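You operate a simulated robot arm through the tools that you are given. There is no shell and no other tool. Be economical: measure what you need, move in short steps, check, and stop when the job is done.

Carry out the task below with a simulated robot arm. There is one attempt and no reset: what you move stays moved.

JOB
Share out the steel dice on the packing table. At the end: the 10 mm steel die from the packing table is in the beige square tray; the brown drawer key stands where the pink sachet stood; the pink sachet is in the silver drip bowl; the 15 mm steel die from the packing table is on top of the grey file box (marked "COINS"); whatever was shut is shut again. Leave all else as you found it, and nothing knocked over.

It is judged by the outcome, as a careful person would: the job done as asked, and still so three seconds after it is handed in. It fails if anything else is knocked over, pushed out of place, dropped, spilled or broken.

ROBOT AND FRAMES
A 7-joint arm with a two-finger parallel gripper, fixed in place. Base frame: the origin is at the foot of the arm, x ahead of it, y to its left, z up; the work surface is at about z = 780. Lengths are in mm, angles in rad, forces in N, time in s.
With the tool pointing down near the work surface it reaches from about 220 to 680 mm from the base axis. Its first joint turns from -1.152 to 1.152 rad. Payload 2.4 kg.
The tool frame sits at the grasp point between the pads (the TCP): z along the fingers, y along the line on which they close. The tips reach 30 mm beyond it. The gripper opens to 94 mm. The fingers are 28 mm wide and 10 mm thick; the gripper's body (50 by 96 mm) begins 55 mm behind the TCP.
Orientation is that of the tool frame in the base frame, as a unit quaternion [x, y, z, w]. With the fingers straight down and closing along the base's y, the tool's x points along the base's -x, its y along +y and its z along -z.

CONTROLS
- The arm moves only by the tool drive_tool. Its argument "deltas" is a list of rows, each a list of 7 numbers: the gripper command, from -1 (shut) to 1 (fully open), values between in proportion, then the shift along the tool's x, y, z in units of 500 mm (1.0 is 500 mm), then the turn, a rotation vector about the tool's x, y, z in units of 180 degrees (1.0 is 180 degrees). In form: [[hand, tx, ty, tz, ax, ay, az], ...]. A call has 1 to 8 rows; each row is the pose to reach, as a shift and turn from the pose commanded when the call began, along the tool's axes at that moment. A call with a number of a shift or a turn outside -1 to 1 is refused whole. Rows are played at 5 a second. More than 50 mm and 0.15 rad between two rows, or a gripper value outside its range, and nothing of the call is played. Where a pose cannot be reached the arm comes as near as it can. A force on the tool above 40 N (or 10 N above the force at the start of the call, whichever is more), or a blocked arm, ends the call early, and 0.2 s more pass. The fingers move at their own pace (about 153 mm/s each) and stop on an object; they squeeze with about 32 N. The grip force told is the motor's: it shows also when the fingers shut on nothing. Time passes only in rows, and 0.2 s behind the last, so rows that repeat a pose let the fingers close. The reply holds the time, the measured pose of the TCP, the force on the tool along the base axes, the opening and the grip force, in the units named above and with some noise.
- Cameras (640 x 400 px; columns grow to the right, rows downward): "scene" is fixed at [44.5, 480.7, 1456]; the picture's right is [-0.73, -0.68, 0.00], its down [-0.39, 0.42, -0.82] and it looks along [0.56, -0.60, -0.57] (base axes); focal length 315 px, centre (320, 200). "wrist" rides on the gripper at [-37, 0, -58] in the tool frame; the picture's right is [0.00, -1.00, 0.00], its down [0.97, 0.00, -0.24] and it looks along [0.24, 0.00, 0.97] (tool axes); focal length 218 px, centre (320, 200).
- camera(camera): a new picture of that camera. No time passes.
- pixel_to_xyz(camera, pixels): for up to 12 pixels [column, row] of the newest picture of that camera ("zoom" is the newest enlarged one), the place [x, y, z] in the base frame of the surface seen there, good to about 3 mm, but the place of the scene camera against the robot may be out by one fixed shift of up to 18 mm in any direction. No time passes.
- enlarge(camera, box): a new picture of the part [left, top, right, bottom] of that camera's present view, enlarged. No time passes.
- hand_in(): hands the job in; it is judged then, once.

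Work in short steps. Measure before you move; look again where a grasp or a placing could have gone wrong, and mend it. You have 80 turns and 34 pictures in all, those below and enlarged ones among them. Open the gripper and draw the arm clear of the work before you hand the job in, unless the task says otherwise; then end with one line.

The tools are called by a JSON object that holds its "api" and its "payload". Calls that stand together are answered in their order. drive_tool: Moves the arm, as the interface text tells. Its arguments: {"type":"object","properties":{"deltas":{"type":"array","items":{"type":"array","items":{"type":"number"}}}},"required":["deltas"]} The other tools are called the same way: camera (camera) takes a picture; pixel_to_xyz (camera, pixels) gives the place of the surface under pixels of a picture; enlarge (camera, box) takes an enlarged picture of a part of a camera's view; hand_in () hands the job in.

At the start:

```text
time_s: 0.0
ee_pos: [385.3, -105.4, 1149.6]
tcp_rot: [0.0, 1.0, 0.0, 0.0]
wrist_force: [-0.9, 0.1, 0.2]
opening: 93.9
gripper_force: 0.1
```

scene: 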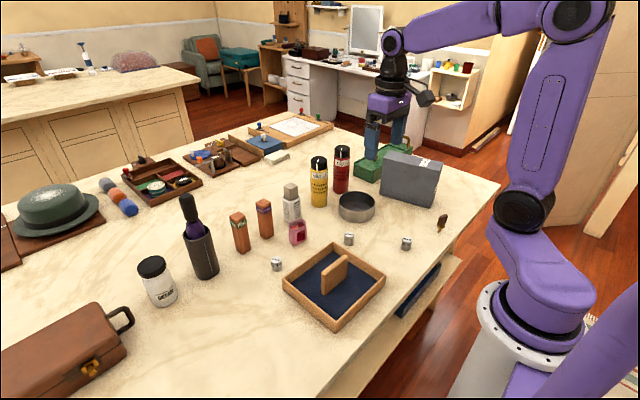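
wrist: 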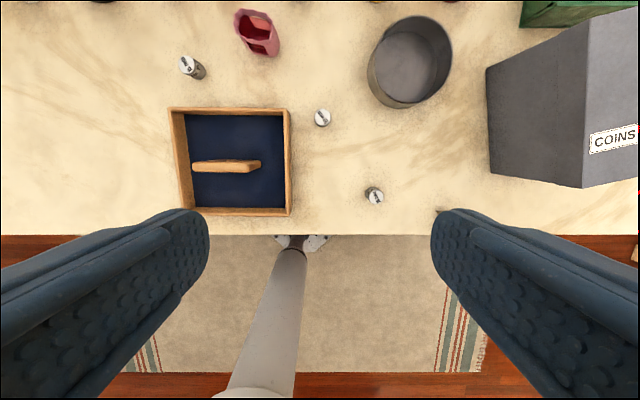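

The wrist view shows three small steel pieces at about (192,67), (322,118) and (375,195), and a pink sachet at (257,33). I'll enlarge both views to tell them apart.

{"api": "enlarge", "payload": {"camera": "scene", "box": [220, 180, 460, 330]}}

{"api": "enlarge", "payload": {"camera": "wrist", "box": [160, 0, 480, 220]}}

```text
2.67 times, centred on (340, 255) of scene
```

zoom: 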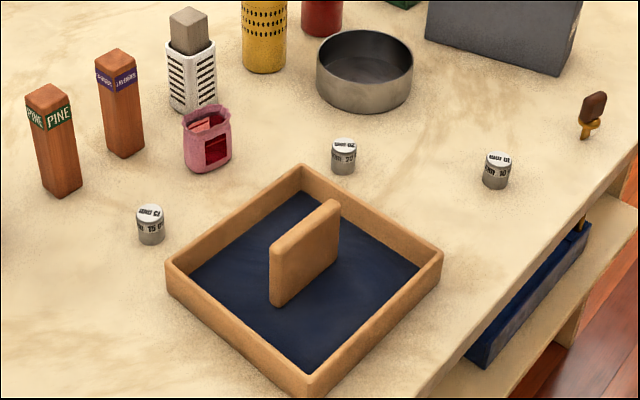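

```text
1.82 times, centred on (320, 110) of wrist
```

zoom: 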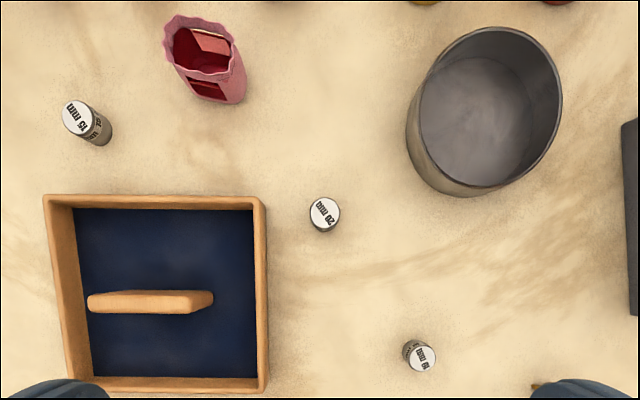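

The labels read 15, 20 and perhaps 10 mm. I'll confirm the last one, and look at the key and the far side.

{"api": "enlarge", "payload": {"camera": "scene", "box": [380, 200, 476, 260]}}

{"api": "enlarge", "payload": {"camera": "scene", "box": [80, 100, 340, 260]}}

{"api": "enlarge", "payload": {"camera": "scene", "box": [330, 130, 490, 230]}}

{"api": "pixel_to_xyz", "payload": {"camera": "wrist", "pixels": [[187, 62], [322, 117], [376, 196], [252, 20], [410, 60], [435, 95], [372, 75], [450, 50], [240, 185], [225, 165], [292, 110], [180, 110]]}}

{"api": "pixel_to_xyz", "payload": {"camera": "scene", "pixels": [[276, 261], [348, 237], [406, 242], [298, 226], [443, 217], [440, 229], [420, 158], [382, 151], [447, 163], [400, 180], [356, 208], [335, 270]]}}

```text
6.67 times, centred on (428, 230) of scene
```

zoom: 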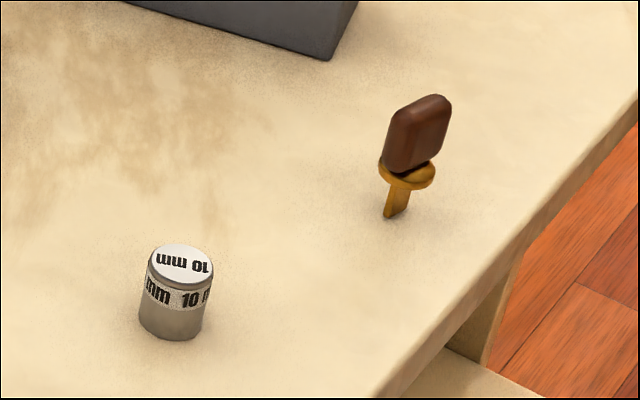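

```text
2.46 times, centred on (210, 180) of scene
```

zoom: 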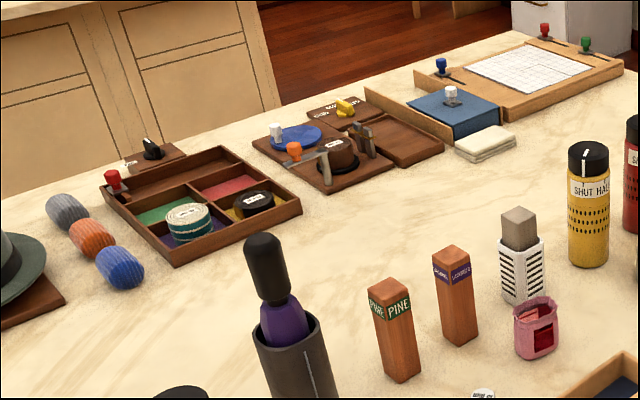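

```text
4.00 times, centred on (410, 180) of scene
```

zoom: 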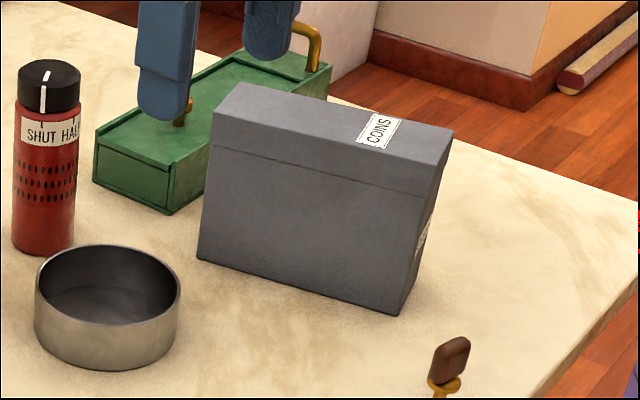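

```text
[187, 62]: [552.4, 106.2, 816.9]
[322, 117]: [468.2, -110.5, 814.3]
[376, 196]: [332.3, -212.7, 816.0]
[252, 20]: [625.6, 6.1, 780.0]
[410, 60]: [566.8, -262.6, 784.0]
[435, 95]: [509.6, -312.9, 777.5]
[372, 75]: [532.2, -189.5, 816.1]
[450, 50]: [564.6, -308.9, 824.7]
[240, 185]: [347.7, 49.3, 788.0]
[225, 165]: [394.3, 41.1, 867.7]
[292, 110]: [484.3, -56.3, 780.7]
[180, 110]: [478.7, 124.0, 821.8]
```

```text
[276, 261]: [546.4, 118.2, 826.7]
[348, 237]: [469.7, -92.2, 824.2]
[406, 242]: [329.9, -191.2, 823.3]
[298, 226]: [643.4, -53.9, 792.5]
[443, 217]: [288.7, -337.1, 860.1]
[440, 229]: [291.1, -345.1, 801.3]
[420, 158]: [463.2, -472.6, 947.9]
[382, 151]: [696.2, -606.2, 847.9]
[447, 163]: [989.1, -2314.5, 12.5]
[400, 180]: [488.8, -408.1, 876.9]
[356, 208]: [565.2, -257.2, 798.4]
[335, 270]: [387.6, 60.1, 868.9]
```

The piece near the table edge is the 10 mm die, at about (332,-213) with its top at z 816. The scene camera reads roughly (-3,+18,+8) off against the wrist. I'll hover above the 10 mm die and check.

{"api": "drive_tool", "payload": {"deltas": [[1, 0.0212, -0.0432, 0.08, 0, 0, 0], [1, 0.0424, -0.0864, 0.16, 0, 0, 0], [1, 0.0636, -0.1296, 0.24, 0, 0, 0], [1, 0.0848, -0.1728, 0.32, 0, 0, 0], [1, 0.106, -0.216, 0.4, 0, 0, 0], [1, 0.106, -0.216, 0.46, 0, 0, 0], [1, 0.106, -0.216, 0.46, 0, 0, 0]]}}

{"api": "camera", "payload": {"camera": "wrist"}}

```text
time_s: 1.6
ee_pos: [329.7, -214.3, 918.4]
tcp_rot: [0.0, 1.0, -0.001, 0.001]
wrist_force: [0.2, -0.6, -0.7]
opening: 94.1
gripper_force: 0.1
```

```text
26 pictures are left
```

wrist: 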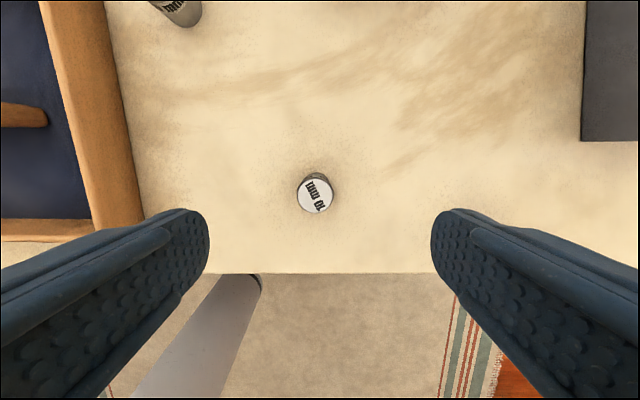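

The 10 mm die is confirmed at (315,193). I'll get its exact place and the tray walls.

{"api": "pixel_to_xyz", "payload": {"camera": "wrist", "pixels": [[316, 194], [299, 194], [333, 194], [316, 178], [316, 210], [110, 150], [30, 190], [40, 115], [584, 138]]}}

```text
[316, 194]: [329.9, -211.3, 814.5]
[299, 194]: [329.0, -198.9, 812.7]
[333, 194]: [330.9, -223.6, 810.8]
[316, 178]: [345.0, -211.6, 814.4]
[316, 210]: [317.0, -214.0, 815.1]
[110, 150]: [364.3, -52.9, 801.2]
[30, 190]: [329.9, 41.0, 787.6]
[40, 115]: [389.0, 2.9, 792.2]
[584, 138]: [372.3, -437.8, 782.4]
```

The die's centre is at (331,-211.5), about 25 mm across. I'll go down to TCP z 816 and grip.

{"api": "drive_tool", "payload": {"deltas": [[1, -0.002, 0.005, 0.07, 0, 0, 0], [1, -0.002, 0.005, 0.14, 0, 0, 0], [1, -0.002, 0.005, 0.204, 0, 0, 0], [-1, -0.002, 0.005, 0.204, 0, 0, 0], [-1, -0.002, 0.005, 0.204, 0, 0, 0], [-1, -0.002, 0.005, 0.204, 0, 0, 0]]}}

```text
time_s: 3.0
ee_pos: [332.8, -210.9, 818.6]
tcp_rot: [-0.001, 1.0, 0.0, 0.0]
wrist_force: [0.2, 0.2, 0.4]
opening: 26.8
gripper_force: 31.8
```

Gripped (opening 26.8). I'll lift and carry it toward the far half of the tray.

{"api": "drive_tool", "payload": {"deltas": [[-1, 0, 0, -0.08, 0, 0, 0], [-1, 0, 0, -0.16, 0, 0, 0], [-1, 0, 0, -0.24, 0, 0, 0], [-1, -0.04, 0.08, -0.24, 0, 0, 0], [-1, -0.08, 0.16, -0.24, 0, 0, 0], [-1, -0.12, 0.24, -0.24, 0, 0, 0], [-1, -0.16, 0.32, -0.24, 0, 0, 0], [-1, -0.2, 0.4, -0.24, 0, 0, 0]]}}

{"api": "drive_tool", "payload": {"deltas": [[-1, -0.003, 0.042, 0, 0, 0, 0], [-1, -0.006, 0.084, 0, 0, 0, 0], [-1, -0.006, 0.084, 0, 0, 0, 0]]}}

{"api": "camera", "payload": {"camera": "wrist"}}

```text
time_s: 4.8
ee_pos: [435.5, -13.8, 941.8]
tcp_rot: [0.001, 1.0, 0.0, 0.0]
wrist_force: [0.4, 0.0, -1.3]
opening: 27.2
gripper_force: 32.1
```

```text
time_s: 5.6
ee_pos: [435.5, 29.8, 938.6]
tcp_rot: [-0.001, 1.0, 0.0, 0.0]
wrist_force: [-0.1, 1.0, -1.8]
opening: 27.2
gripper_force: 31.8
```

```text
25 pictures are left
```

wrist: 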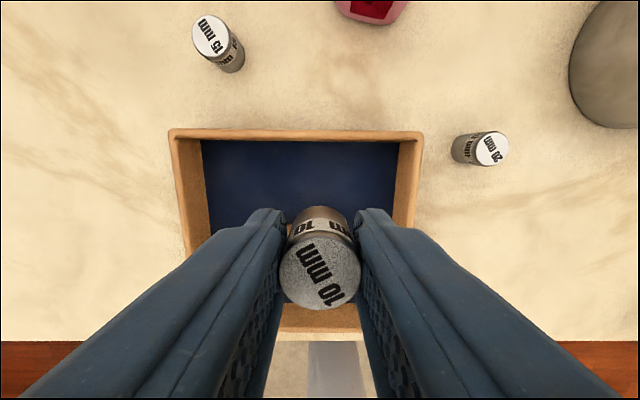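

{"api": "pixel_to_xyz", "payload": {"camera": "wrist", "pixels": [[300, 144], [300, 135], [300, 185], [213, 26], [193, 36], [232, 38], [213, 14], [492, 149], [240, 70], [194, 220], [408, 220]]}}

```text
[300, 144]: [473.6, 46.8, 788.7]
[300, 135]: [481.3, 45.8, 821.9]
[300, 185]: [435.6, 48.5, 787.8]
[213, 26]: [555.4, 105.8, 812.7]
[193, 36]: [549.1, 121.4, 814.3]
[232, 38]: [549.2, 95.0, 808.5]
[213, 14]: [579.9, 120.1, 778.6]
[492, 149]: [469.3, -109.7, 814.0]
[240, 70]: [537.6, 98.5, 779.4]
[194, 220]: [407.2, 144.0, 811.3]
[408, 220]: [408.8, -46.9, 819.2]
```

The TCP sits over the far half of the tray (floor z 788, inner far wall x 474). I'll lower until the die rests, open a little and rise.

{"api": "drive_tool", "payload": {"deltas": [[-1, 0, 0, 0.08, 0, 0, 0], [-1, 0, 0, 0.16, 0, 0, 0], [-1, 0, 0, 0.205, 0, 0, 0], [-1, 0, 0, 0.221, 0, 0, 0], [-1, 0, 0, 0.221, 0, 0, 0]]}}

```text
time_s: 6.8
ee_pos: [436.2, 31.6, 827.8]
tcp_rot: [0.001, 1.0, 0.0, 0.0]
wrist_force: [0.6, -0.2, -1.3]
opening: 26.8
gripper_force: 31.6
```

No contact force yet, so the die is about 1 mm up. I'll lower slightly, release and rise.

{"api": "drive_tool", "payload": {"deltas": [[-1, 0, 0, 0.002, 0, 0, 0], [0.06, 0, 0, 0.002, 0, 0, 0], [0.06, 0, 0, 0.002, 0, 0, 0], [0.06, 0, 0, -0.06, 0, 0, 0], [0.06, 0, 0, -0.15, 0, 0, 0], [0.06, 0, 0, -0.22, 0, 0, 0]]}}

```text
time_s: 8.2
ee_pos: [435.8, 32.7, 938.6]
tcp_rot: [0.001, 1.0, 0.0, 0.0]
wrist_force: [-1.4, 0.4, 0.3]
opening: 49.9
gripper_force: 0.0
```

Released. Next I'll hover over the 15 mm die near (552,107).

{"api": "drive_tool", "payload": {"deltas": [[0.5, -0.077, 0.05, 0, 0, 0, 0], [0.5, -0.154, 0.1, 0, 0, 0, 0], [0.5, -0.232, 0.149, 0, 0, 0, 0], [0.5, -0.232, 0.149, 0, 0, 0, 0]]}}

{"api": "camera", "payload": {"camera": "wrist"}}

```text
time_s: 9.2
ee_pos: [553.2, 107.0, 936.7]
tcp_rot: [0.0, 1.0, 0.0, -0.001]
wrist_force: [-0.3, -0.4, 0.5]
opening: 70.5
gripper_force: 0.0
```

```text
24 pictures are left
```

wrist: 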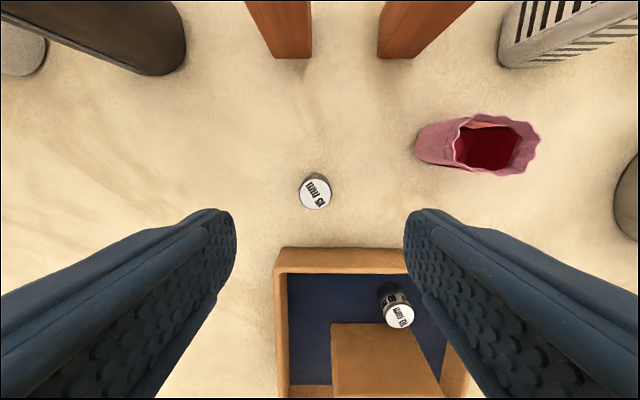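

The 10 mm die stands in the tray. I'll measure the 15 mm die (316,192), the sachet and their neighbours.

{"api": "pixel_to_xyz", "payload": {"camera": "wrist", "pixels": [[316, 193], [301, 192], [331, 192], [418, 140], [430, 166], [470, 118], [456, 160], [522, 175], [538, 150], [520, 122], [532, 66], [500, 62]]}}

{"api": "enlarge", "payload": {"camera": "wrist", "box": [400, 40, 640, 190]}}

```text
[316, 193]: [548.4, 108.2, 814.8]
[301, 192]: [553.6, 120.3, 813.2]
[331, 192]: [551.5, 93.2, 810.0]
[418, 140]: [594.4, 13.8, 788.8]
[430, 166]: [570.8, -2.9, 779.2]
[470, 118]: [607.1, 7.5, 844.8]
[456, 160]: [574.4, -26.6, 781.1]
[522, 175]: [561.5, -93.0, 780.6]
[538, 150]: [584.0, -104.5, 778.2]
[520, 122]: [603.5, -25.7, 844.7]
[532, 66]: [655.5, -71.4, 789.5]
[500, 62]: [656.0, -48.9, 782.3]
```

```text
2.67 times, centred on (520, 115) of wrist
```

zoom: 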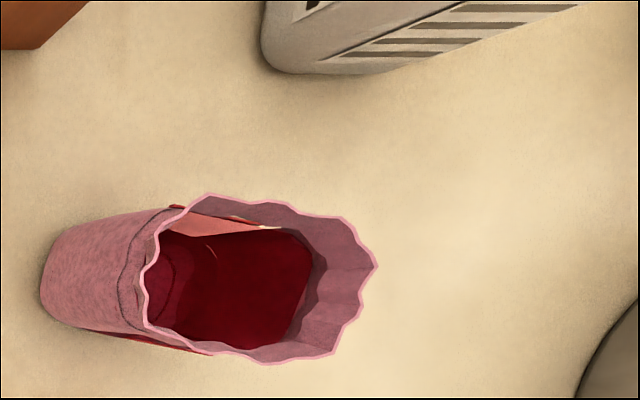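

The 15 mm die's centre is about (551,107). I'll descend, grip and lift.

{"api": "drive_tool", "payload": {"deltas": [[0.5, 0.004, 0, 0.08, 0, 0, 0], [0.5, 0.004, 0, 0.16, 0, 0, 0], [0.5, 0.004, 0, 0.239, 0, 0, 0], [-1, 0.004, 0, 0.239, 0, 0, 0], [-1, 0.004, 0, 0.239, 0, 0, 0], [-1, 0.004, 0, 0.239, 0, 0, 0]]}}

```text
time_s: 10.6
ee_pos: [549.0, 104.8, 816.8]
tcp_rot: [-0.001, 1.0, 0.0, 0.001]
wrist_force: [1.2, -0.2, 0.7]
opening: 27.1
gripper_force: 31.8
```

Gripped. I'll lift to about z 1057 and start toward the file box.

{"api": "drive_tool", "payload": {"deltas": [[-1, 0, 0, -0.096, 0, 0, 0], [-1, 0, 0, -0.192, 0, 0, 0], [-1, 0, 0, -0.288, 0, 0, 0], [-1, 0, 0, -0.384, 0, 0, 0], [-1, 0, 0, -0.48, 0, 0, 0], [-1, 0.027, -0.088, -0.48, 0, 0, 0], [-1, 0.054, -0.176, -0.48, 0, 0, 0], [-1, 0.081, -0.264, -0.48, 0, 0, 0]]}}

{"api": "drive_tool", "payload": {"deltas": [[-1, 0.027, -0.088, 0, 0, 0, 0], [-1, 0.054, -0.176, 0, 0, 0, 0], [-1, 0.081, -0.264, 0, 0, 0, 0], [-1, 0.108, -0.352, 0, 0, 0, 0], [-1, 0.135, -0.44, 0, 0, 0, 0], [-1, 0.162, -0.528, 0, 0, 0, 0], [-1, 0.18, -0.6, 0, 0, 0, 0], [-1, 0.18, -0.6, 0, 0, 0, 0]]}}

{"api": "camera", "payload": {"camera": "wrist"}}

```text
time_s: 12.4
ee_pos: [508.2, -27.5, 1058.2]
tcp_rot: [0.0, 1.0, 0.0, 0.0]
wrist_force: [-0.2, -0.5, -1.5]
opening: 27.2
gripper_force: 32.3
```

```text
time_s: 14.2
ee_pos: [420.2, -326.2, 1059.0]
tcp_rot: [0.0, 1.0, 0.0, -0.001]
wrist_force: [0.3, -0.4, -1.5]
opening: 27.1
gripper_force: 32.0
```

```text
22 pictures are left
```

wrist: 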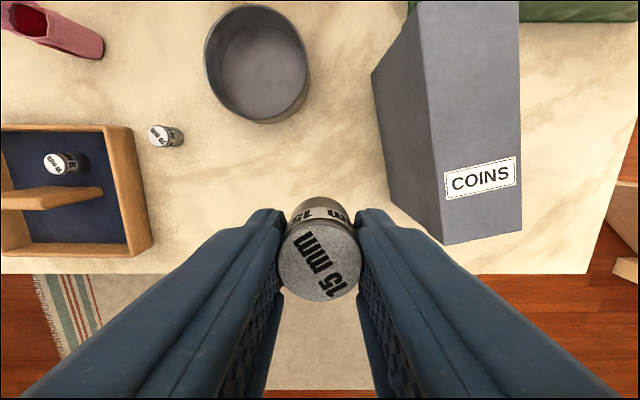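

{"api": "pixel_to_xyz", "payload": {"camera": "wrist", "pixels": [[446, 240], [518, 230], [422, 8], [516, 8], [480, 210], [470, 120], [480, 178], [375, 75], [384, 175], [208, 48], [308, 48], [260, 60]]}}

```text
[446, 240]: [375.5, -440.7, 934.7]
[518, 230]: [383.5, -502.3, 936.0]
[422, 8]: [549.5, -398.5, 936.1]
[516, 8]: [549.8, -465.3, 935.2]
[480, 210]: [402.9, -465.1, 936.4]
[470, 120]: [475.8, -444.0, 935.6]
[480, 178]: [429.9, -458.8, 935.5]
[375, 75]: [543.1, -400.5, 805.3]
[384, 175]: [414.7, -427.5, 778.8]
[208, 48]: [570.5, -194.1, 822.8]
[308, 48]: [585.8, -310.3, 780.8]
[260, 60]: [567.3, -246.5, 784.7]
```

The box top is at z 935.5; its corners are (375,-441), (383,-502), (550,-398) and (550,-465). I'll take the die to (455,-452), clear of the label, and lower it.

{"api": "drive_tool", "payload": {"deltas": [[-1, -0.023, -0.084, 0, 0, 0, 0], [-1, -0.046, -0.168, 0, 0, 0, 0], [-1, -0.07, -0.252, 0, 0, 0, 0], [-1, -0.07, -0.252, 0.08, 0, 0, 0], [-1, -0.07, -0.252, 0.15, 0, 0, 0], [-1, -0.07, -0.252, 0.165, 0, 0, 0], [-1, -0.07, -0.252, 0.165, 0, 0, 0]]}}

```text
time_s: 15.8
ee_pos: [455.9, -452.3, 975.6]
tcp_rot: [0.0, 1.0, 0.0, 0.001]
wrist_force: [0.1, -0.4, -1.6]
opening: 26.7
gripper_force: 31.8
```

Position is right; I'll lower about 2–3 mm more while watching the force.

{"api": "drive_tool", "payload": {"deltas": [[-1, 0, 0, 0.003, 0, 0, 0], [-1, 0, 0, 0.005, 0, 0, 0]]}}

```text
time_s: 16.4
ee_pos: [455.6, -452.0, 972.9]
tcp_rot: [-0.001, 1.0, 0.0, 0.0]
wrist_force: [-0.2, 0.6, -2.1]
opening: 26.9
gripper_force: 32.5
```

The tool still carries the weight, so about 1 mm remains. I'll lower a touch, open gently, then rise.

{"api": "drive_tool", "payload": {"deltas": [[-1, 0, 0, 0.003, 0, 0, 0], [0.06, 0, 0, 0.003, 0, 0, 0], [0.06, 0, 0, 0.003, 0, 0, 0], [0.06, 0, 0, -0.06, 0, 0, 0], [0.06, 0, 0, -0.14, 0, 0, 0], [0.06, 0, 0, -0.2, 0, 0, 0]]}}

{"api": "camera", "payload": {"camera": "wrist"}}

```text
time_s: 17.8
ee_pos: [456.4, -452.8, 1072.0]
tcp_rot: [0.0, 1.0, -0.001, 0.0]
wrist_force: [0.1, 0.5, -0.4]
opening: 49.6
gripper_force: 0.1
```

```text
21 pictures are left
```

wrist: 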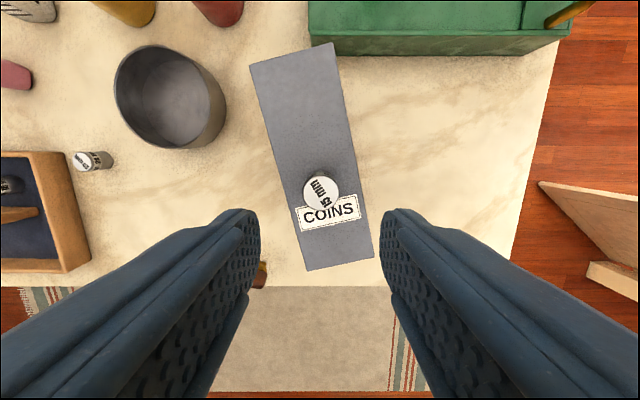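

The die stands on the box. Measuring the bowl rim and floor here, then I'll go over the sachet.

{"api": "pixel_to_xyz", "payload": {"camera": "wrist", "pixels": [[116, 85], [140, 55], [170, 47], [208, 90], [165, 85], [190, 115], [150, 115], [180, 146], [224, 110], [135, 100]]}}

{"api": "drive_tool", "payload": {"deltas": [[0.5, -0.027, 0.09, 0, 0, 0, 0], [0.5, -0.054, 0.18, 0, 0, 0, 0], [0.5, -0.081, 0.27, 0, 0, 0, 0], [0.5, -0.108, 0.36, 0, 0, 0, 0], [0.5, -0.135, 0.45, 0, 0, 0, 0], [0.5, -0.162, 0.54, 0, 0, 0, 0], [0.5, -0.189, 0.63, 0, 0, 0, 0], [0.5, -0.216, 0.72, 0, 0, 0, 0]]}}

{"api": "drive_tool", "payload": {"deltas": [[0.5, -0.024, 0.085, 0, 0, 0, 0], [0.5, -0.048, 0.17, 0, 0, 0, 0], [0.5, -0.048, 0.17, 0.08, 0, 0, 0], [0.5, -0.048, 0.17, 0.12, 0, 0, 0], [0.5, -0.048, 0.17, 0.12, 0, 0, 0]]}}

{"api": "camera", "payload": {"camera": "wrist"}}

```text
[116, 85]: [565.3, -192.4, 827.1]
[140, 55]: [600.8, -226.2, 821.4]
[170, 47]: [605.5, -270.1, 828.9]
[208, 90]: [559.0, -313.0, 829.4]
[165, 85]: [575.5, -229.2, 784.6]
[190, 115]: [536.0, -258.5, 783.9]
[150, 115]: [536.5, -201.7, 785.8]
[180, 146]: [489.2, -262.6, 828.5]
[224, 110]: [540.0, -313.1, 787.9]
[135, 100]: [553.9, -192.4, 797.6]
```

```text
time_s: 19.6
ee_pos: [562.8, -92.9, 1072.8]
tcp_rot: [0.001, 1.0, 0.001, 0.0]
wrist_force: [-0.1, 0.6, -0.1]
opening: 70.5
gripper_force: 0.1
```

```text
time_s: 20.8
ee_pos: [589.4, -9.5, 1012.9]
tcp_rot: [-0.001, 1.0, 0.0, -0.001]
wrist_force: [1.0, 0.2, 0.3]
opening: 70.4
gripper_force: 0.1
```

```text
20 pictures are left
```

wrist: 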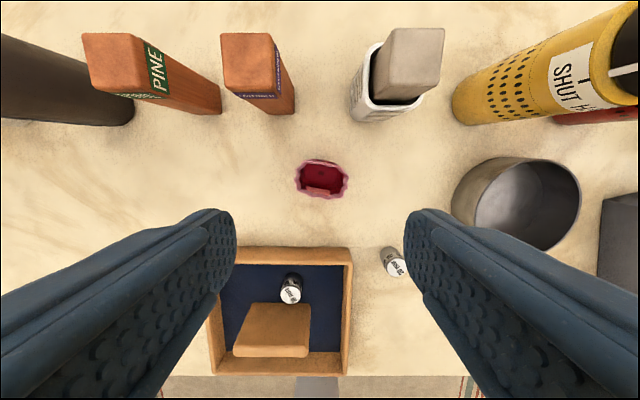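

Measure the sachet outline and the heights of the tall neighbours behind it.

{"api": "pixel_to_xyz", "payload": {"camera": "wrist", "pixels": [[297, 180], [348, 178], [322, 161], [322, 198], [322, 178], [250, 88], [400, 90], [120, 85], [430, 88], [385, 115], [290, 112], [600, 90]]}}

{"api": "enlarge", "payload": {"camera": "wrist", "box": [272, 140, 372, 215]}}

```text
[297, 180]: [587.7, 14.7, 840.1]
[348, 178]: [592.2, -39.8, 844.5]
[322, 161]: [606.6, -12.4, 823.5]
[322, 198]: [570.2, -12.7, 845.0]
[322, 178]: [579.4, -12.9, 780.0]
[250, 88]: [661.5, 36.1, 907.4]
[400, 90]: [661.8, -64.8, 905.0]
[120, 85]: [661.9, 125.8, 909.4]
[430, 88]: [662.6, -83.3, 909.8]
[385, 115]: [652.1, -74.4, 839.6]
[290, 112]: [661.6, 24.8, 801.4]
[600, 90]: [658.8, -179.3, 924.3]
```

```text
5.33 times, centred on (322, 178) of wrist
```

zoom: 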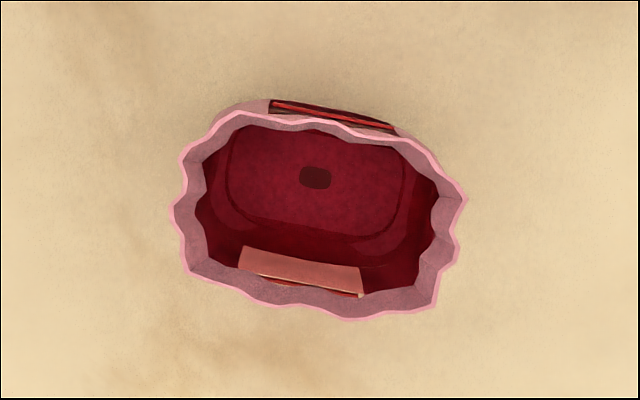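

The sachet is centred at about (588,-12), 54 wide along y and turned about 9° clockwise, with its rim at z 845. I'll align, descend to TCP z 830 and look before gripping.

{"api": "drive_tool", "payload": {"deltas": [[0.6, 0.002, -0.005, 0.05, 0, 0, 0.025], [0.6, 0.002, -0.005, 0.13, 0, 0, 0.05], [0.6, 0.002, -0.005, 0.2, 0, 0, 0.05], [0.6, 0.002, -0.005, 0.2, 0, 0, 0.05]]}}

{"api": "camera", "payload": {"camera": "wrist"}}

```text
time_s: 21.8
ee_pos: [585.8, -9.2, 913.6]
tcp_rot: [0.079, 0.997, 0.0, 0.0]
wrist_force: [-0.4, -0.3, -0.2]
opening: 75.2
gripper_force: 0.0
```

```text
18 pictures are left
```

wrist: 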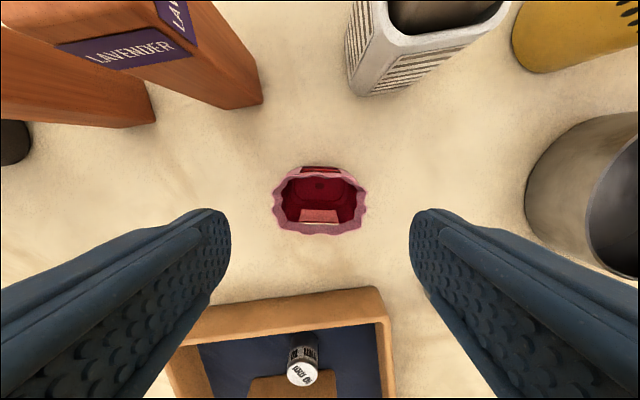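

Aligned; the sachet is about 3 mm farther out than the TCP. I'll descend and grip.

{"api": "drive_tool", "payload": {"deltas": [[0.6, -0.005, 0, 0.06, 0, 0, 0], [0.6, -0.005, 0, 0.12, 0, 0, 0], [0.6, -0.005, 0, 0.166, 0, 0, 0], [0.6, -0.005, 0, 0.166, 0, 0, 0], [-1, -0.005, 0, 0.166, 0, 0, 0], [-1, -0.005, 0, 0.166, 0, 0, 0], [-1, -0.005, 0, 0.166, 0, 0, 0]]}}

```text
time_s: 23.4
ee_pos: [590.1, -11.2, 828.9]
tcp_rot: [0.079, 0.997, 0.001, 0.0]
wrist_force: [0.0, 0.2, -0.1]
opening: 54.9
gripper_force: 32.0
```

Gripped at 54.9 mm. I'll lift to about z 950 and carry it to above the bowl centre (549,-253).

{"api": "drive_tool", "payload": {"deltas": [[-1, 0, 0, -0.06, 0, 0, 0], [-1, 0, 0, -0.15, 0, 0, 0], [-1, 0, 0, -0.24, 0, 0, 0], [-1, 0, 0, -0.24, 0, 0, 0]]}}

{"api": "drive_tool", "payload": {"deltas": [[-1, 0.0008, -0.082, 0, 0, 0, 0], [-1, 0.0016, -0.164, 0, 0, 0, 0], [-1, 0.0024, -0.246, 0, 0, 0, 0], [-1, 0.0032, -0.328, 0, 0, 0, 0], [-1, 0.004, -0.41, 0, 0, 0, 0], [-1, 0.0048, -0.491, 0, 0, 0, 0], [-1, 0.0048, -0.491, 0, 0, 0, 0]]}}

{"api": "camera", "payload": {"camera": "wrist"}}

{"api": "camera", "payload": {"camera": "scene"}}

```text
time_s: 24.4
ee_pos: [590.5, -10.3, 950.7]
tcp_rot: [0.078, 0.997, 0.0, 0.001]
wrist_force: [-1.2, 0.9, 1.0]
opening: 55.4
gripper_force: 31.7
```

```text
time_s: 26.0
ee_pos: [548.4, -253.8, 950.4]
tcp_rot: [0.079, 0.997, 0.0, 0.001]
wrist_force: [-0.6, 0.1, 0.3]
opening: 55.0
gripper_force: 31.8
```

```text
17 pictures are left
```

wrist: 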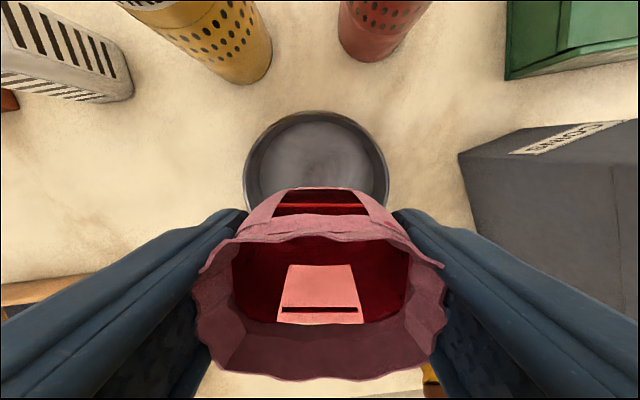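

```text
16 pictures are left
```

scene: 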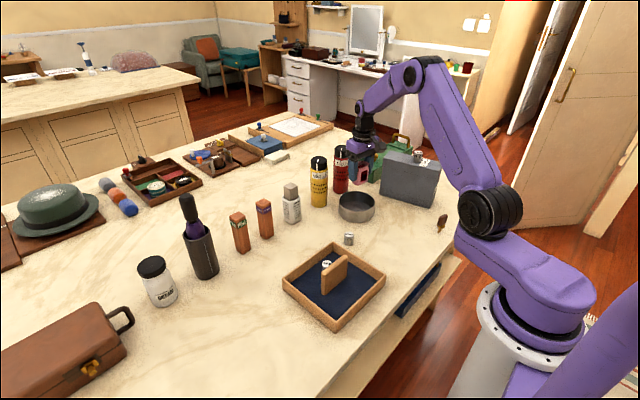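

Check the bowl's centre with rim points before lowering.

{"api": "pixel_to_xyz", "payload": {"camera": "wrist", "pixels": [[318, 112], [247, 150], [385, 150], [246, 185], [387, 185], [270, 122], [365, 122]]}}

```text
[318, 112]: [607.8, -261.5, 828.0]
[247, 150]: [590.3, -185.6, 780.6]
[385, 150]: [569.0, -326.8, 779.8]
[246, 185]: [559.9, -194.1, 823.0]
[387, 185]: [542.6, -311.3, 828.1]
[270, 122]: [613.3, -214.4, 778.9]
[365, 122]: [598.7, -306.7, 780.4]
```

The bowl centre (550,-253) is under the TCP. I'll lower to about z 837.

{"api": "drive_tool", "payload": {"deltas": [[-1, 0, 0, 0.08, 0, 0, 0], [-1, 0, 0, 0.15, 0, 0, 0], [-1, 0, 0, 0.21, 0, 0, 0], [-1, 0, 0, 0.229, 0, 0, 0], [-1, 0, 0, 0.229, 0, 0, 0]]}}

```text
time_s: 27.2
ee_pos: [548.1, -253.3, 836.1]
tcp_rot: [0.079, 0.997, 0.0, 0.0]
wrist_force: [0.3, 0.8, -0.9]
opening: 54.9
gripper_force: 32.2
```

No contact yet; I'll lower 2 mm more, open to about 70 mm (inside the bowl) and rise.

{"api": "drive_tool", "payload": {"deltas": [[-1, 0, 0, 0.004, 0, 0, 0], [0.45, 0, 0, 0.004, 0, 0, 0], [0.45, 0, 0, 0.004, 0, 0, 0], [0.45, 0, 0, -0.06, 0, 0, 0], [0.45, 0, 0, -0.14, 0, 0, 0], [0.45, 0, 0, -0.23, 0, 0, 0], [0.45, 0, 0, -0.23, 0, 0, 0]]}}

{"api": "camera", "payload": {"camera": "wrist"}}

```text
time_s: 28.8
ee_pos: [547.1, -253.5, 951.1]
tcp_rot: [0.078, 0.997, 0.0, 0.0]
wrist_force: [0.3, -0.2, -0.6]
opening: 68.3
gripper_force: 0.1
```

```text
15 pictures are left
```

wrist: 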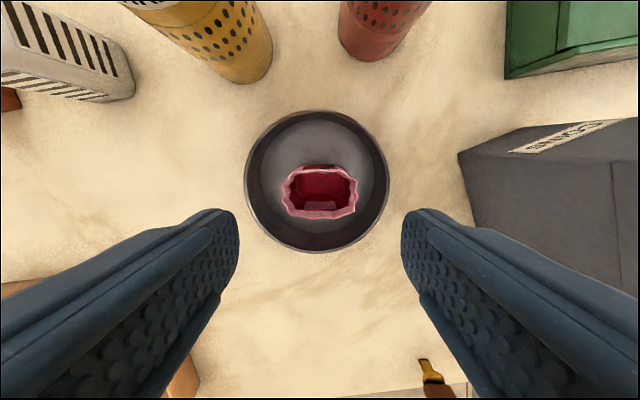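

The sachet stands upright in the bowl. Next I'll go over the key near (291,-358), turning the gripper straight.

{"api": "drive_tool", "payload": {"deltas": [[0.45, 0.0676, -0.0409, 0, 0, 0, -0.007], [0.45, 0.135, -0.0817, 0, 0, 0, -0.014], [0.45, 0.203, -0.1226, 0, 0, 0, -0.021], [0.45, 0.27, -0.163, 0, 0, 0, -0.028], [0.45, 0.338, -0.204, 0, 0, 0, -0.035], [0.45, 0.405, -0.245, 0, 0, 0, -0.043], [0.45, 0.473, -0.286, 0, 0, 0, -0.05], [0.45, 0.473, -0.286, 0, 0, 0, -0.05]]}}

{"api": "camera", "payload": {"camera": "wrist"}}

{"api": "enlarge", "payload": {"camera": "scene", "box": [410, 195, 474, 235]}}

```text
time_s: 30.6
ee_pos: [291.9, -357.5, 949.8]
tcp_rot: [0.0, 1.0, 0.0, 0.0]
wrist_force: [0.1, 0.2, -0.7]
opening: 68.3
gripper_force: 0.0
```

```text
14 pictures are left
```

wrist: 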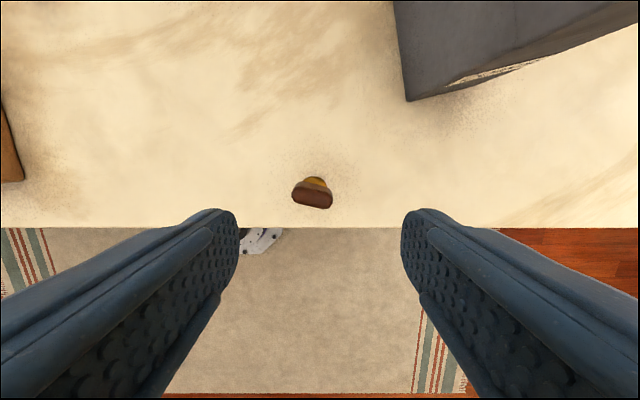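

```text
10.00 times, centred on (442, 215) of scene
```

zoom: 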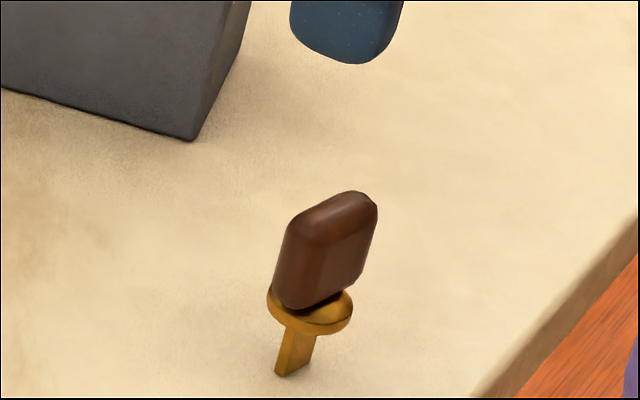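

The key stands on its thin blade, with a flat paddle head. I'll zoom in to get the head's angle and heights.

{"api": "enlarge", "payload": {"camera": "wrist", "box": [280, 170, 344, 210]}}

{"api": "pixel_to_xyz", "payload": {"camera": "wrist", "pixels": [[294, 196], [331, 204], [312, 200], [314, 194], [311, 206], [318, 179], [306, 180], [326, 186]]}}

```text
10.00 times, centred on (312, 190) of wrist
```

zoom: 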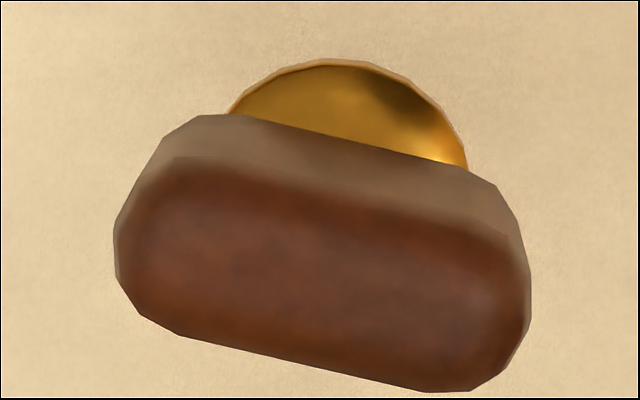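

```text
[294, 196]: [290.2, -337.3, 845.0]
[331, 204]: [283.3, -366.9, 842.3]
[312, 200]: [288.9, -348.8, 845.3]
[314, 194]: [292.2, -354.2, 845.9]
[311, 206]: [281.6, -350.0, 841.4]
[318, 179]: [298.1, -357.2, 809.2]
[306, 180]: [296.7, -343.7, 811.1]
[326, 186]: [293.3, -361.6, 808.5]
```

The key stands upright at about (291,-352): head 30×13 mm, its normal along (0.97,-0.23), its top z 846 and its collar z 810. I'll turn the gripper -76.5° about the tool z so the pads meet the flat faces.

{"api": "drive_tool", "payload": {"deltas": [[0.0, 0.002, 0.011, 0, 0, 0, -0.047], [0.0, 0.002, 0.011, 0, 0, 0, -0.094], [0.0, 0.002, 0.011, 0, 0, 0, -0.141], [0.0, 0.002, 0.011, 0, 0, 0, -0.188], [0.0, 0.002, 0.011, 0, 0, 0, -0.235], [0.0, 0.002, 0.011, 0, 0, 0, -0.282], [0.0, 0.002, 0.011, 0, 0, 0, -0.329], [0.0, 0.002, 0.011, 0, 0, 0, -0.376]]}}

{"api": "drive_tool", "payload": {"deltas": [[0.0, 0, 0, 0.0, 0, 0, -0.046], [0.0, 0, 0, 0.06, 0, 0, -0.049], [0.0, 0, 0, 0.06, 0, 0, -0.049]]}}

{"api": "camera", "payload": {"camera": "wrist"}}

```text
time_s: 32.4
ee_pos: [291.3, -351.4, 950.2]
tcp_rot: [-0.558, 0.83, 0.0, 0.0]
wrist_force: [-0.5, 0.1, 0.1]
opening: 47.1
gripper_force: 0.1
```

```text
time_s: 33.2
ee_pos: [289.7, -351.0, 920.5]
tcp_rot: [-0.619, 0.786, 0.0, 0.0]
wrist_force: [0.5, -0.6, 0.0]
opening: 47.0
gripper_force: 0.0
```

```text
11 pictures are left
```

wrist: 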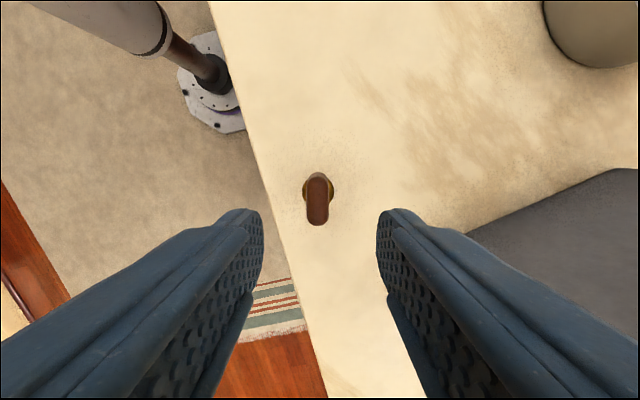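

The gripper is aligned; the head is near column 317. I'll zoom in for a fine centring check.

{"api": "enlarge", "payload": {"camera": "wrist", "box": [280, 165, 360, 235]}}

```text
5.71 times, centred on (320, 200) of wrist
```

zoom: 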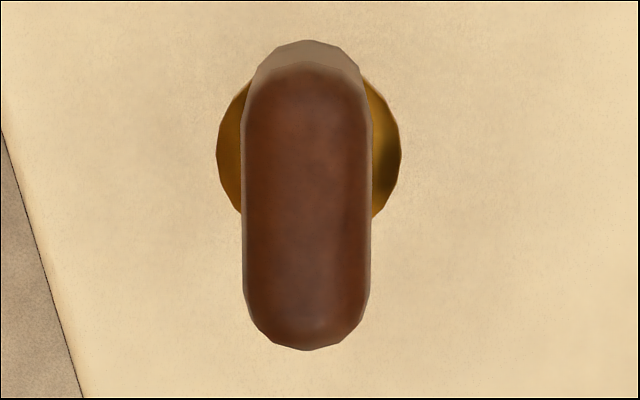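

The head is 1.5 mm toward tool +y and about 2.5 mm toward -x. I'll correct that, descend to TCP z 845 (tips above the collar) and narrow to 24 mm first.

{"api": "drive_tool", "payload": {"deltas": [[0.0, -0.005, 0.003, 0.05, 0, 0, 0], [0.0, -0.005, 0.003, 0.11, 0, 0, 0], [0.0, -0.005, 0.003, 0.15, 0, 0, 0], [-0.4, -0.005, 0.003, 0.15, 0, 0, 0], [-0.5, -0.005, 0.003, 0.15, 0, 0, 0], [-0.5, -0.005, 0.003, 0.15, 0, 0, 0]]}}

{"api": "camera", "payload": {"camera": "wrist"}}

```text
time_s: 34.6
ee_pos: [289.5, -350.5, 845.7]
tcp_rot: [-0.619, 0.785, 0.0, 0.001]
wrist_force: [-0.4, -0.1, 1.1]
opening: 23.6
gripper_force: 0.0
```

```text
9 pictures are left
```

wrist: 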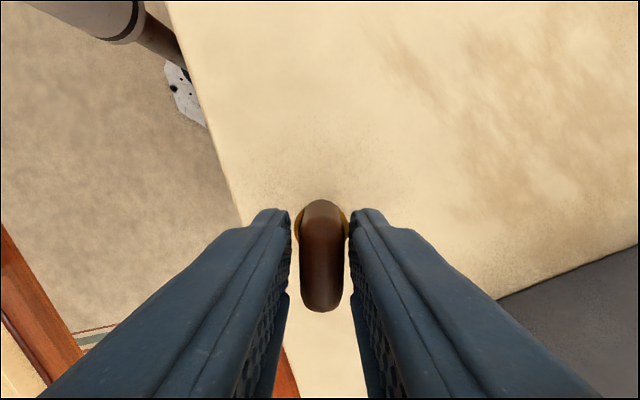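

The head is centred between the pads (columns 300–343, gap 292–350). Closing.

{"api": "drive_tool", "payload": {"deltas": [[-0.62, 0, 0, 0, 0, 0, 0], [-1, 0, 0, 0, 0, 0, 0], [-1, 0, 0, 0, 0, 0, 0], [-1, 0, 0, 0, 0, 0, 0]]}}

```text
time_s: 35.6
ee_pos: [290.0, -349.2, 846.3]
tcp_rot: [-0.619, 0.786, 0.0, 0.0]
wrist_force: [0.5, 1.5, 0.4]
opening: 18.6
gripper_force: 32.0
```

Gripped. I'll lift gently first and check how the key hangs.

{"api": "drive_tool", "payload": {"deltas": [[-1, 0, 0, -0.03, 0, 0, 0], [-1, 0, 0, -0.1, 0, 0, 0], [-1, 0, 0, -0.17, 0, 0, 0], [-1, 0, 0, -0.23, 0, 0, 0], [-1, 0, 0, -0.23, 0, 0, 0]]}}

{"api": "enlarge", "payload": {"camera": "scene", "box": [400, 145, 496, 205]}}

```text
time_s: 36.8
ee_pos: [288.1, -348.4, 959.0]
tcp_rot: [-0.619, 0.785, 0.0, 0.001]
wrist_force: [0.4, -0.1, 0.2]
opening: 18.7
gripper_force: 31.9
```

```text
6.67 times, centred on (448, 175) of scene
```

zoom: 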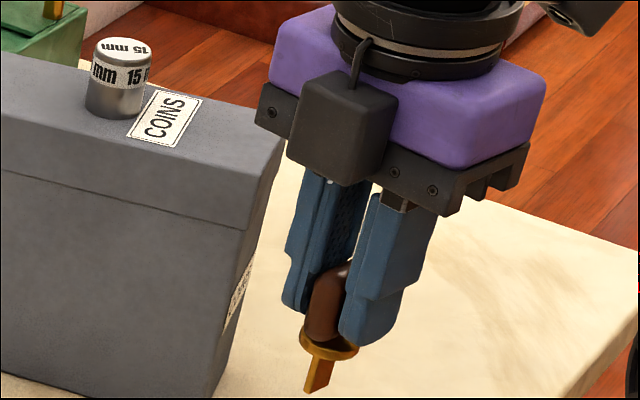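

The key hangs in line with the fingers. I'll carry it to the sachet's old spot at (589,-12).

{"api": "drive_tool", "payload": {"deltas": [[-1, -0.08, -0.043, 0, 0, 0, 0], [-1, -0.16, -0.086, 0, 0, 0, 0], [-1, -0.24, -0.129, 0, 0, 0, 0], [-1, -0.32, -0.172, 0, 0, 0, 0], [-1, -0.4, -0.215, 0, 0, 0, 0]]}}

{"api": "drive_tool", "payload": {"deltas": [[-1, -0.08, -0.042, 0, 0, 0, 0], [-1, -0.16, -0.084, 0, 0, 0, 0], [-1, -0.24, -0.126, 0, 0, 0, 0], [-1, -0.32, -0.168, 0, 0, 0, 0], [-1, -0.396, -0.21, 0, 0, 0, 0], [-1, -0.396, -0.21, 0, 0, 0, 0]]}}

{"api": "camera", "payload": {"camera": "wrist"}}

```text
time_s: 38.0
ee_pos: [438.3, -177.5, 958.1]
tcp_rot: [-0.618, 0.786, 0.0, 0.0]
wrist_force: [-0.1, 0.6, -0.4]
opening: 18.3
gripper_force: 32.3
```

```text
time_s: 39.4
ee_pos: [589.4, -10.2, 961.5]
tcp_rot: [-0.619, 0.785, 0.0, 0.0]
wrist_force: [-0.6, 0.4, -1.7]
opening: 18.3
gripper_force: 32.1
```

```text
7 pictures are left
```

wrist: 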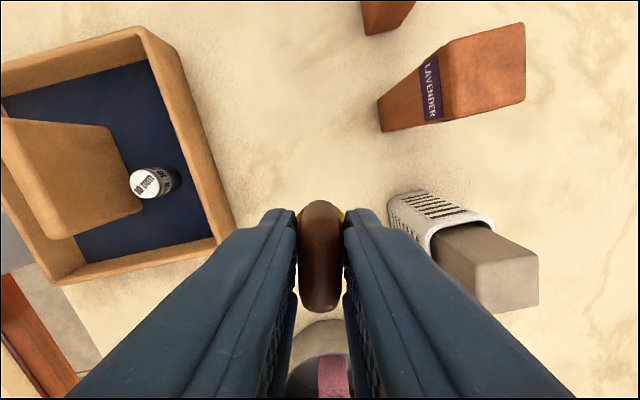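

The spot is clear. I'll lower to about z 849.

{"api": "drive_tool", "payload": {"deltas": [[-1, 0.003, 0.001, 0.07, 0, 0, 0], [-1, 0.003, 0.001, 0.14, 0, 0, 0], [-1, 0.003, 0.001, 0.2, 0, 0, 0], [-1, 0.003, 0.001, 0.224, 0, 0, 0], [-1, 0.003, 0.001, 0.224, 0, 0, 0]]}}

```text
time_s: 40.6
ee_pos: [588.4, -13.0, 848.3]
tcp_rot: [-0.619, 0.786, 0.0, -0.001]
wrist_force: [-0.5, -0.6, -0.9]
opening: 18.4
gripper_force: 32.3
```

Now fine lowering toward contact.

{"api": "drive_tool", "payload": {"deltas": [[-1, 0, 0, 0.002, 0, 0, 0], [-1, 0, 0, 0.003, 0, 0, 0], [-1, 0, 0, 0.003, 0, 0, 0]]}}

```text
time_s: 41.4
ee_pos: [588.6, -12.6, 847.0]
tcp_rot: [-0.619, 0.785, 0.0, 0.001]
wrist_force: [0.2, -0.5, -0.8]
opening: 18.5
gripper_force: 31.7
```

{"api": "drive_tool", "payload": {"deltas": [[-1, 0, 0, 0.001, 0, 0, 0], [-1, 0, 0, 0.002, 0, 0, 0], [-1, 0, 0, 0.002, 0, 0, 0]]}}

{"api": "enlarge", "payload": {"camera": "scene", "box": [260, 190, 340, 240]}}

```text
time_s: 42.2
ee_pos: [588.6, -12.2, 845.0]
tcp_rot: [-0.619, 0.785, 0.0, -0.001]
wrist_force: [-0.4, -0.6, -0.2]
opening: 18.5
gripper_force: 32.4
```

```text
8.00 times, centred on (300, 215) of scene
```

zoom: 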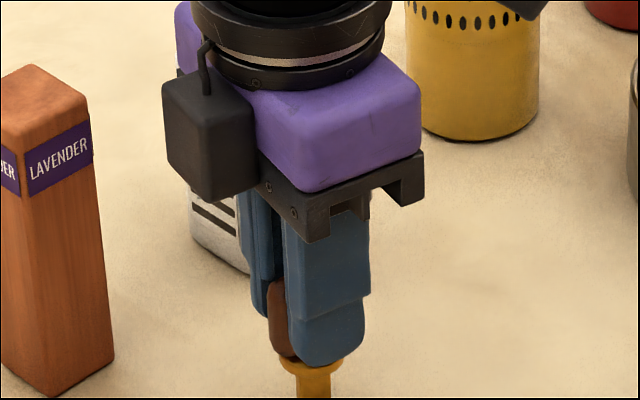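

Still no clear contact; I'll press down another 1 mm and watch the force.

{"api": "drive_tool", "payload": {"deltas": [[-1, 0, 0, 0.001, 0, 0, 0], [-1, 0, 0, 0.002, 0, 0, 0], [-1, 0, 0, 0.002, 0, 0, 0]]}}

```text
time_s: 43.0
ee_pos: [588.9, -12.1, 844.7]
tcp_rot: [-0.619, 0.785, -0.001, 0.001]
wrist_force: [-0.2, 1.4, 10.2]
opening: 18.5
gripper_force: 32.0
```

Contact at 10 N, so the blade rests on the table. I'll relieve the load by about 0.4 mm, then open gradually.

{"api": "drive_tool", "payload": {"deltas": [[-1, 0, 0, -0.0008, 0, 0, 0], [-1, 0, 0, -0.0008, 0, 0, 0]]}}

```text
time_s: 43.6
ee_pos: [589.9, -12.7, 846.3]
tcp_rot: [-0.619, 0.786, -0.001, 0.001]
wrist_force: [1.6, 3.4, 10.4]
opening: 18.4
gripper_force: 32.0
```

The load is still about 10 N; I'll relieve another 0.5 mm.

{"api": "drive_tool", "payload": {"deltas": [[-1, 0, 0, -0.001, 0, 0, 0], [-1, 0, 0, -0.001, 0, 0, 0]]}}

```text
time_s: 44.2
ee_pos: [588.1, -13.2, 845.9]
tcp_rot: [-0.619, 0.785, 0.0, 0.0]
wrist_force: [2.2, 2.6, 6.7]
opening: 18.6
gripper_force: 32.1
```

{"api": "drive_tool", "payload": {"deltas": [[-1, 0, 0, -0.0008, 0, 0, 0], [-1, 0, 0, -0.0008, 0, 0, 0]]}}

{"api": "enlarge", "payload": {"camera": "scene", "box": [268, 220, 332, 260]}}

```text
time_s: 44.8
ee_pos: [586.9, -12.9, 846.2]
tcp_rot: [-0.619, 0.785, 0.001, -0.001]
wrist_force: [-0.2, -0.4, 1.9]
opening: 18.5
gripper_force: 31.7
```

```text
10.00 times, centred on (300, 240) of scene
```

zoom: 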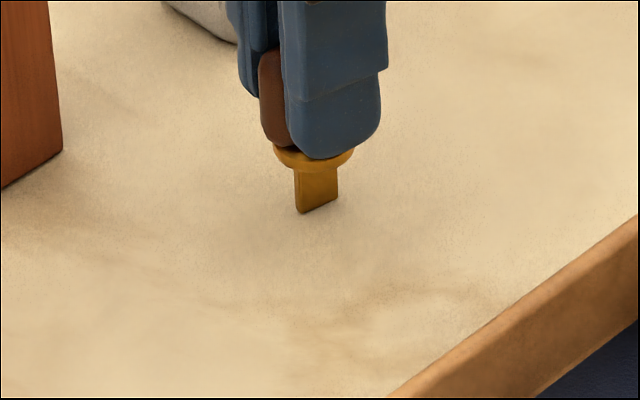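

The load is about 2 N and the key is upright on the table. I'll open slowly, then rise straight up.

{"api": "drive_tool", "payload": {"deltas": [[-0.56, 0, 0, 0, 0, 0, 0], [-0.45, 0, 0, 0, 0, 0, 0], [-0.2, 0, 0, 0, 0, 0, 0], [-0.2, 0, 0, 0, 0, 0, 0], [-0.2, 0, 0, -0.05, 0, 0, 0], [-0.2, 0, 0, -0.12, 0, 0, 0], [-0.2, 0, 0, -0.2, 0, 0, 0], [-0.2, 0, 0, -0.29, 0, 0, 0]]}}

{"api": "drive_tool", "payload": {"deltas": [[-0.2, 0, 0, -0.08, 0, 0, 0], [-0.2, 0, 0, -0.16, 0, 0, 0], [-0.2, 0.06, 0.06, -0.2, 0, 0, 0], [-0.2, 0.12, 0.12, -0.24, 0, 0, 0], [-0.2, 0.18, 0.18, -0.28, 0, 0, 0], [-0.2, 0.24, 0.24, -0.3, 0, 0, 0]]}}

{"api": "camera", "payload": {"camera": "scene"}}

{"api": "enlarge", "payload": {"camera": "scene", "box": [260, 150, 452, 270]}}

```text
time_s: 46.6
ee_pos: [588.4, -13.8, 991.4]
tcp_rot: [-0.619, 0.785, 0.002, 0.0]
wrist_force: [-0.1, 0.5, 0.4]
opening: 37.6
gripper_force: 0.1
```

```text
time_s: 48.0
ee_pos: [445.3, -101.0, 1141.2]
tcp_rot: [-0.619, 0.785, 0.0, 0.0]
wrist_force: [-0.7, 0.0, 0.0]
opening: 37.5
gripper_force: 0.0
```

```text
4 pictures are left
```

scene: 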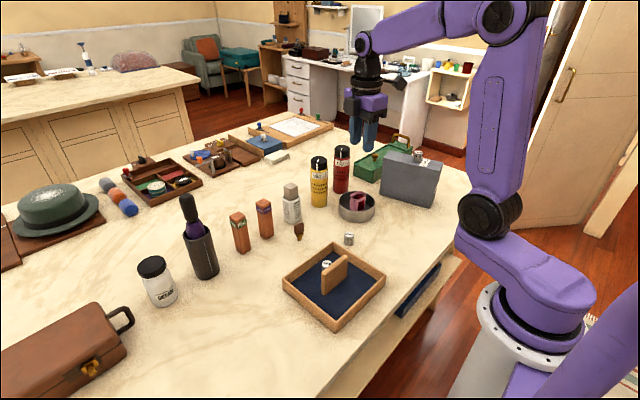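

```text
3.33 times, centred on (356, 210) of scene
```

zoom: 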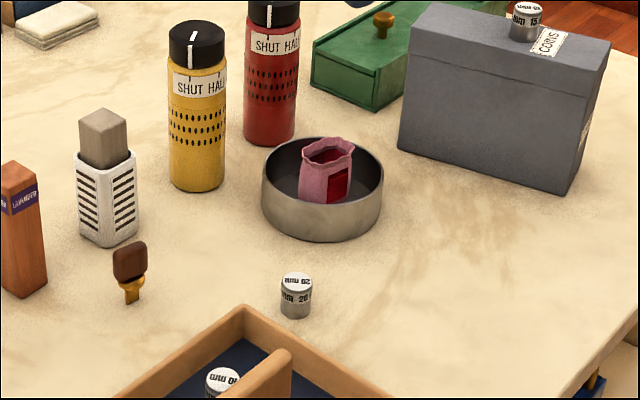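

All four items are in place, upright, and nothing else has moved; nothing shut was opened. The arm is clear, so I'll open the gripper fully.

{"api": "drive_tool", "payload": {"deltas": [[1, 0, 0, -0.02, 0, 0, 0], [1, 0, 0, -0.02, 0, 0, 0], [1, 0, 0, -0.02, 0, 0, 0]]}}

{"api": "enlarge", "payload": {"camera": "scene", "box": [260, 150, 452, 270]}}

```text
time_s: 48.8
ee_pos: [444.3, -99.9, 1153.5]
tcp_rot: [-0.619, 0.785, 0.0, 0.0]
wrist_force: [-0.3, -0.7, -0.5]
opening: 93.9
gripper_force: 0.1
```

```text
3.33 times, centred on (356, 210) of scene
```

zoom: 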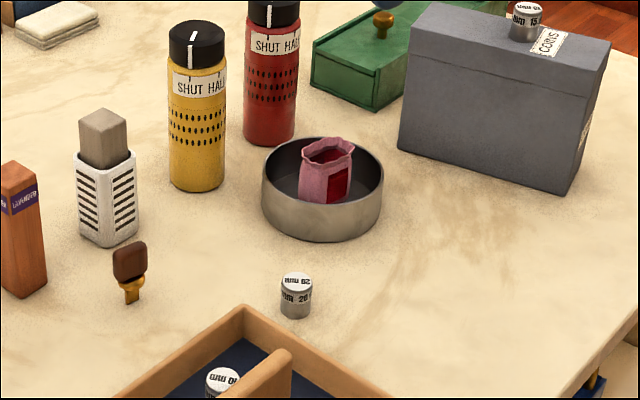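

The picture is unchanged and everything is stable, so I'm handing in.

{"api": "hand_in", "payload": {}}

```text
The job is handed in.
```

The job is handed in: the 10 mm die is in the beige tray, the 15 mm die is on the COINS box, the sachet is upright in the drip bowl, and the key stands where the sachet stood; nothing shut was opened, and the last picture showed nothing else moved.
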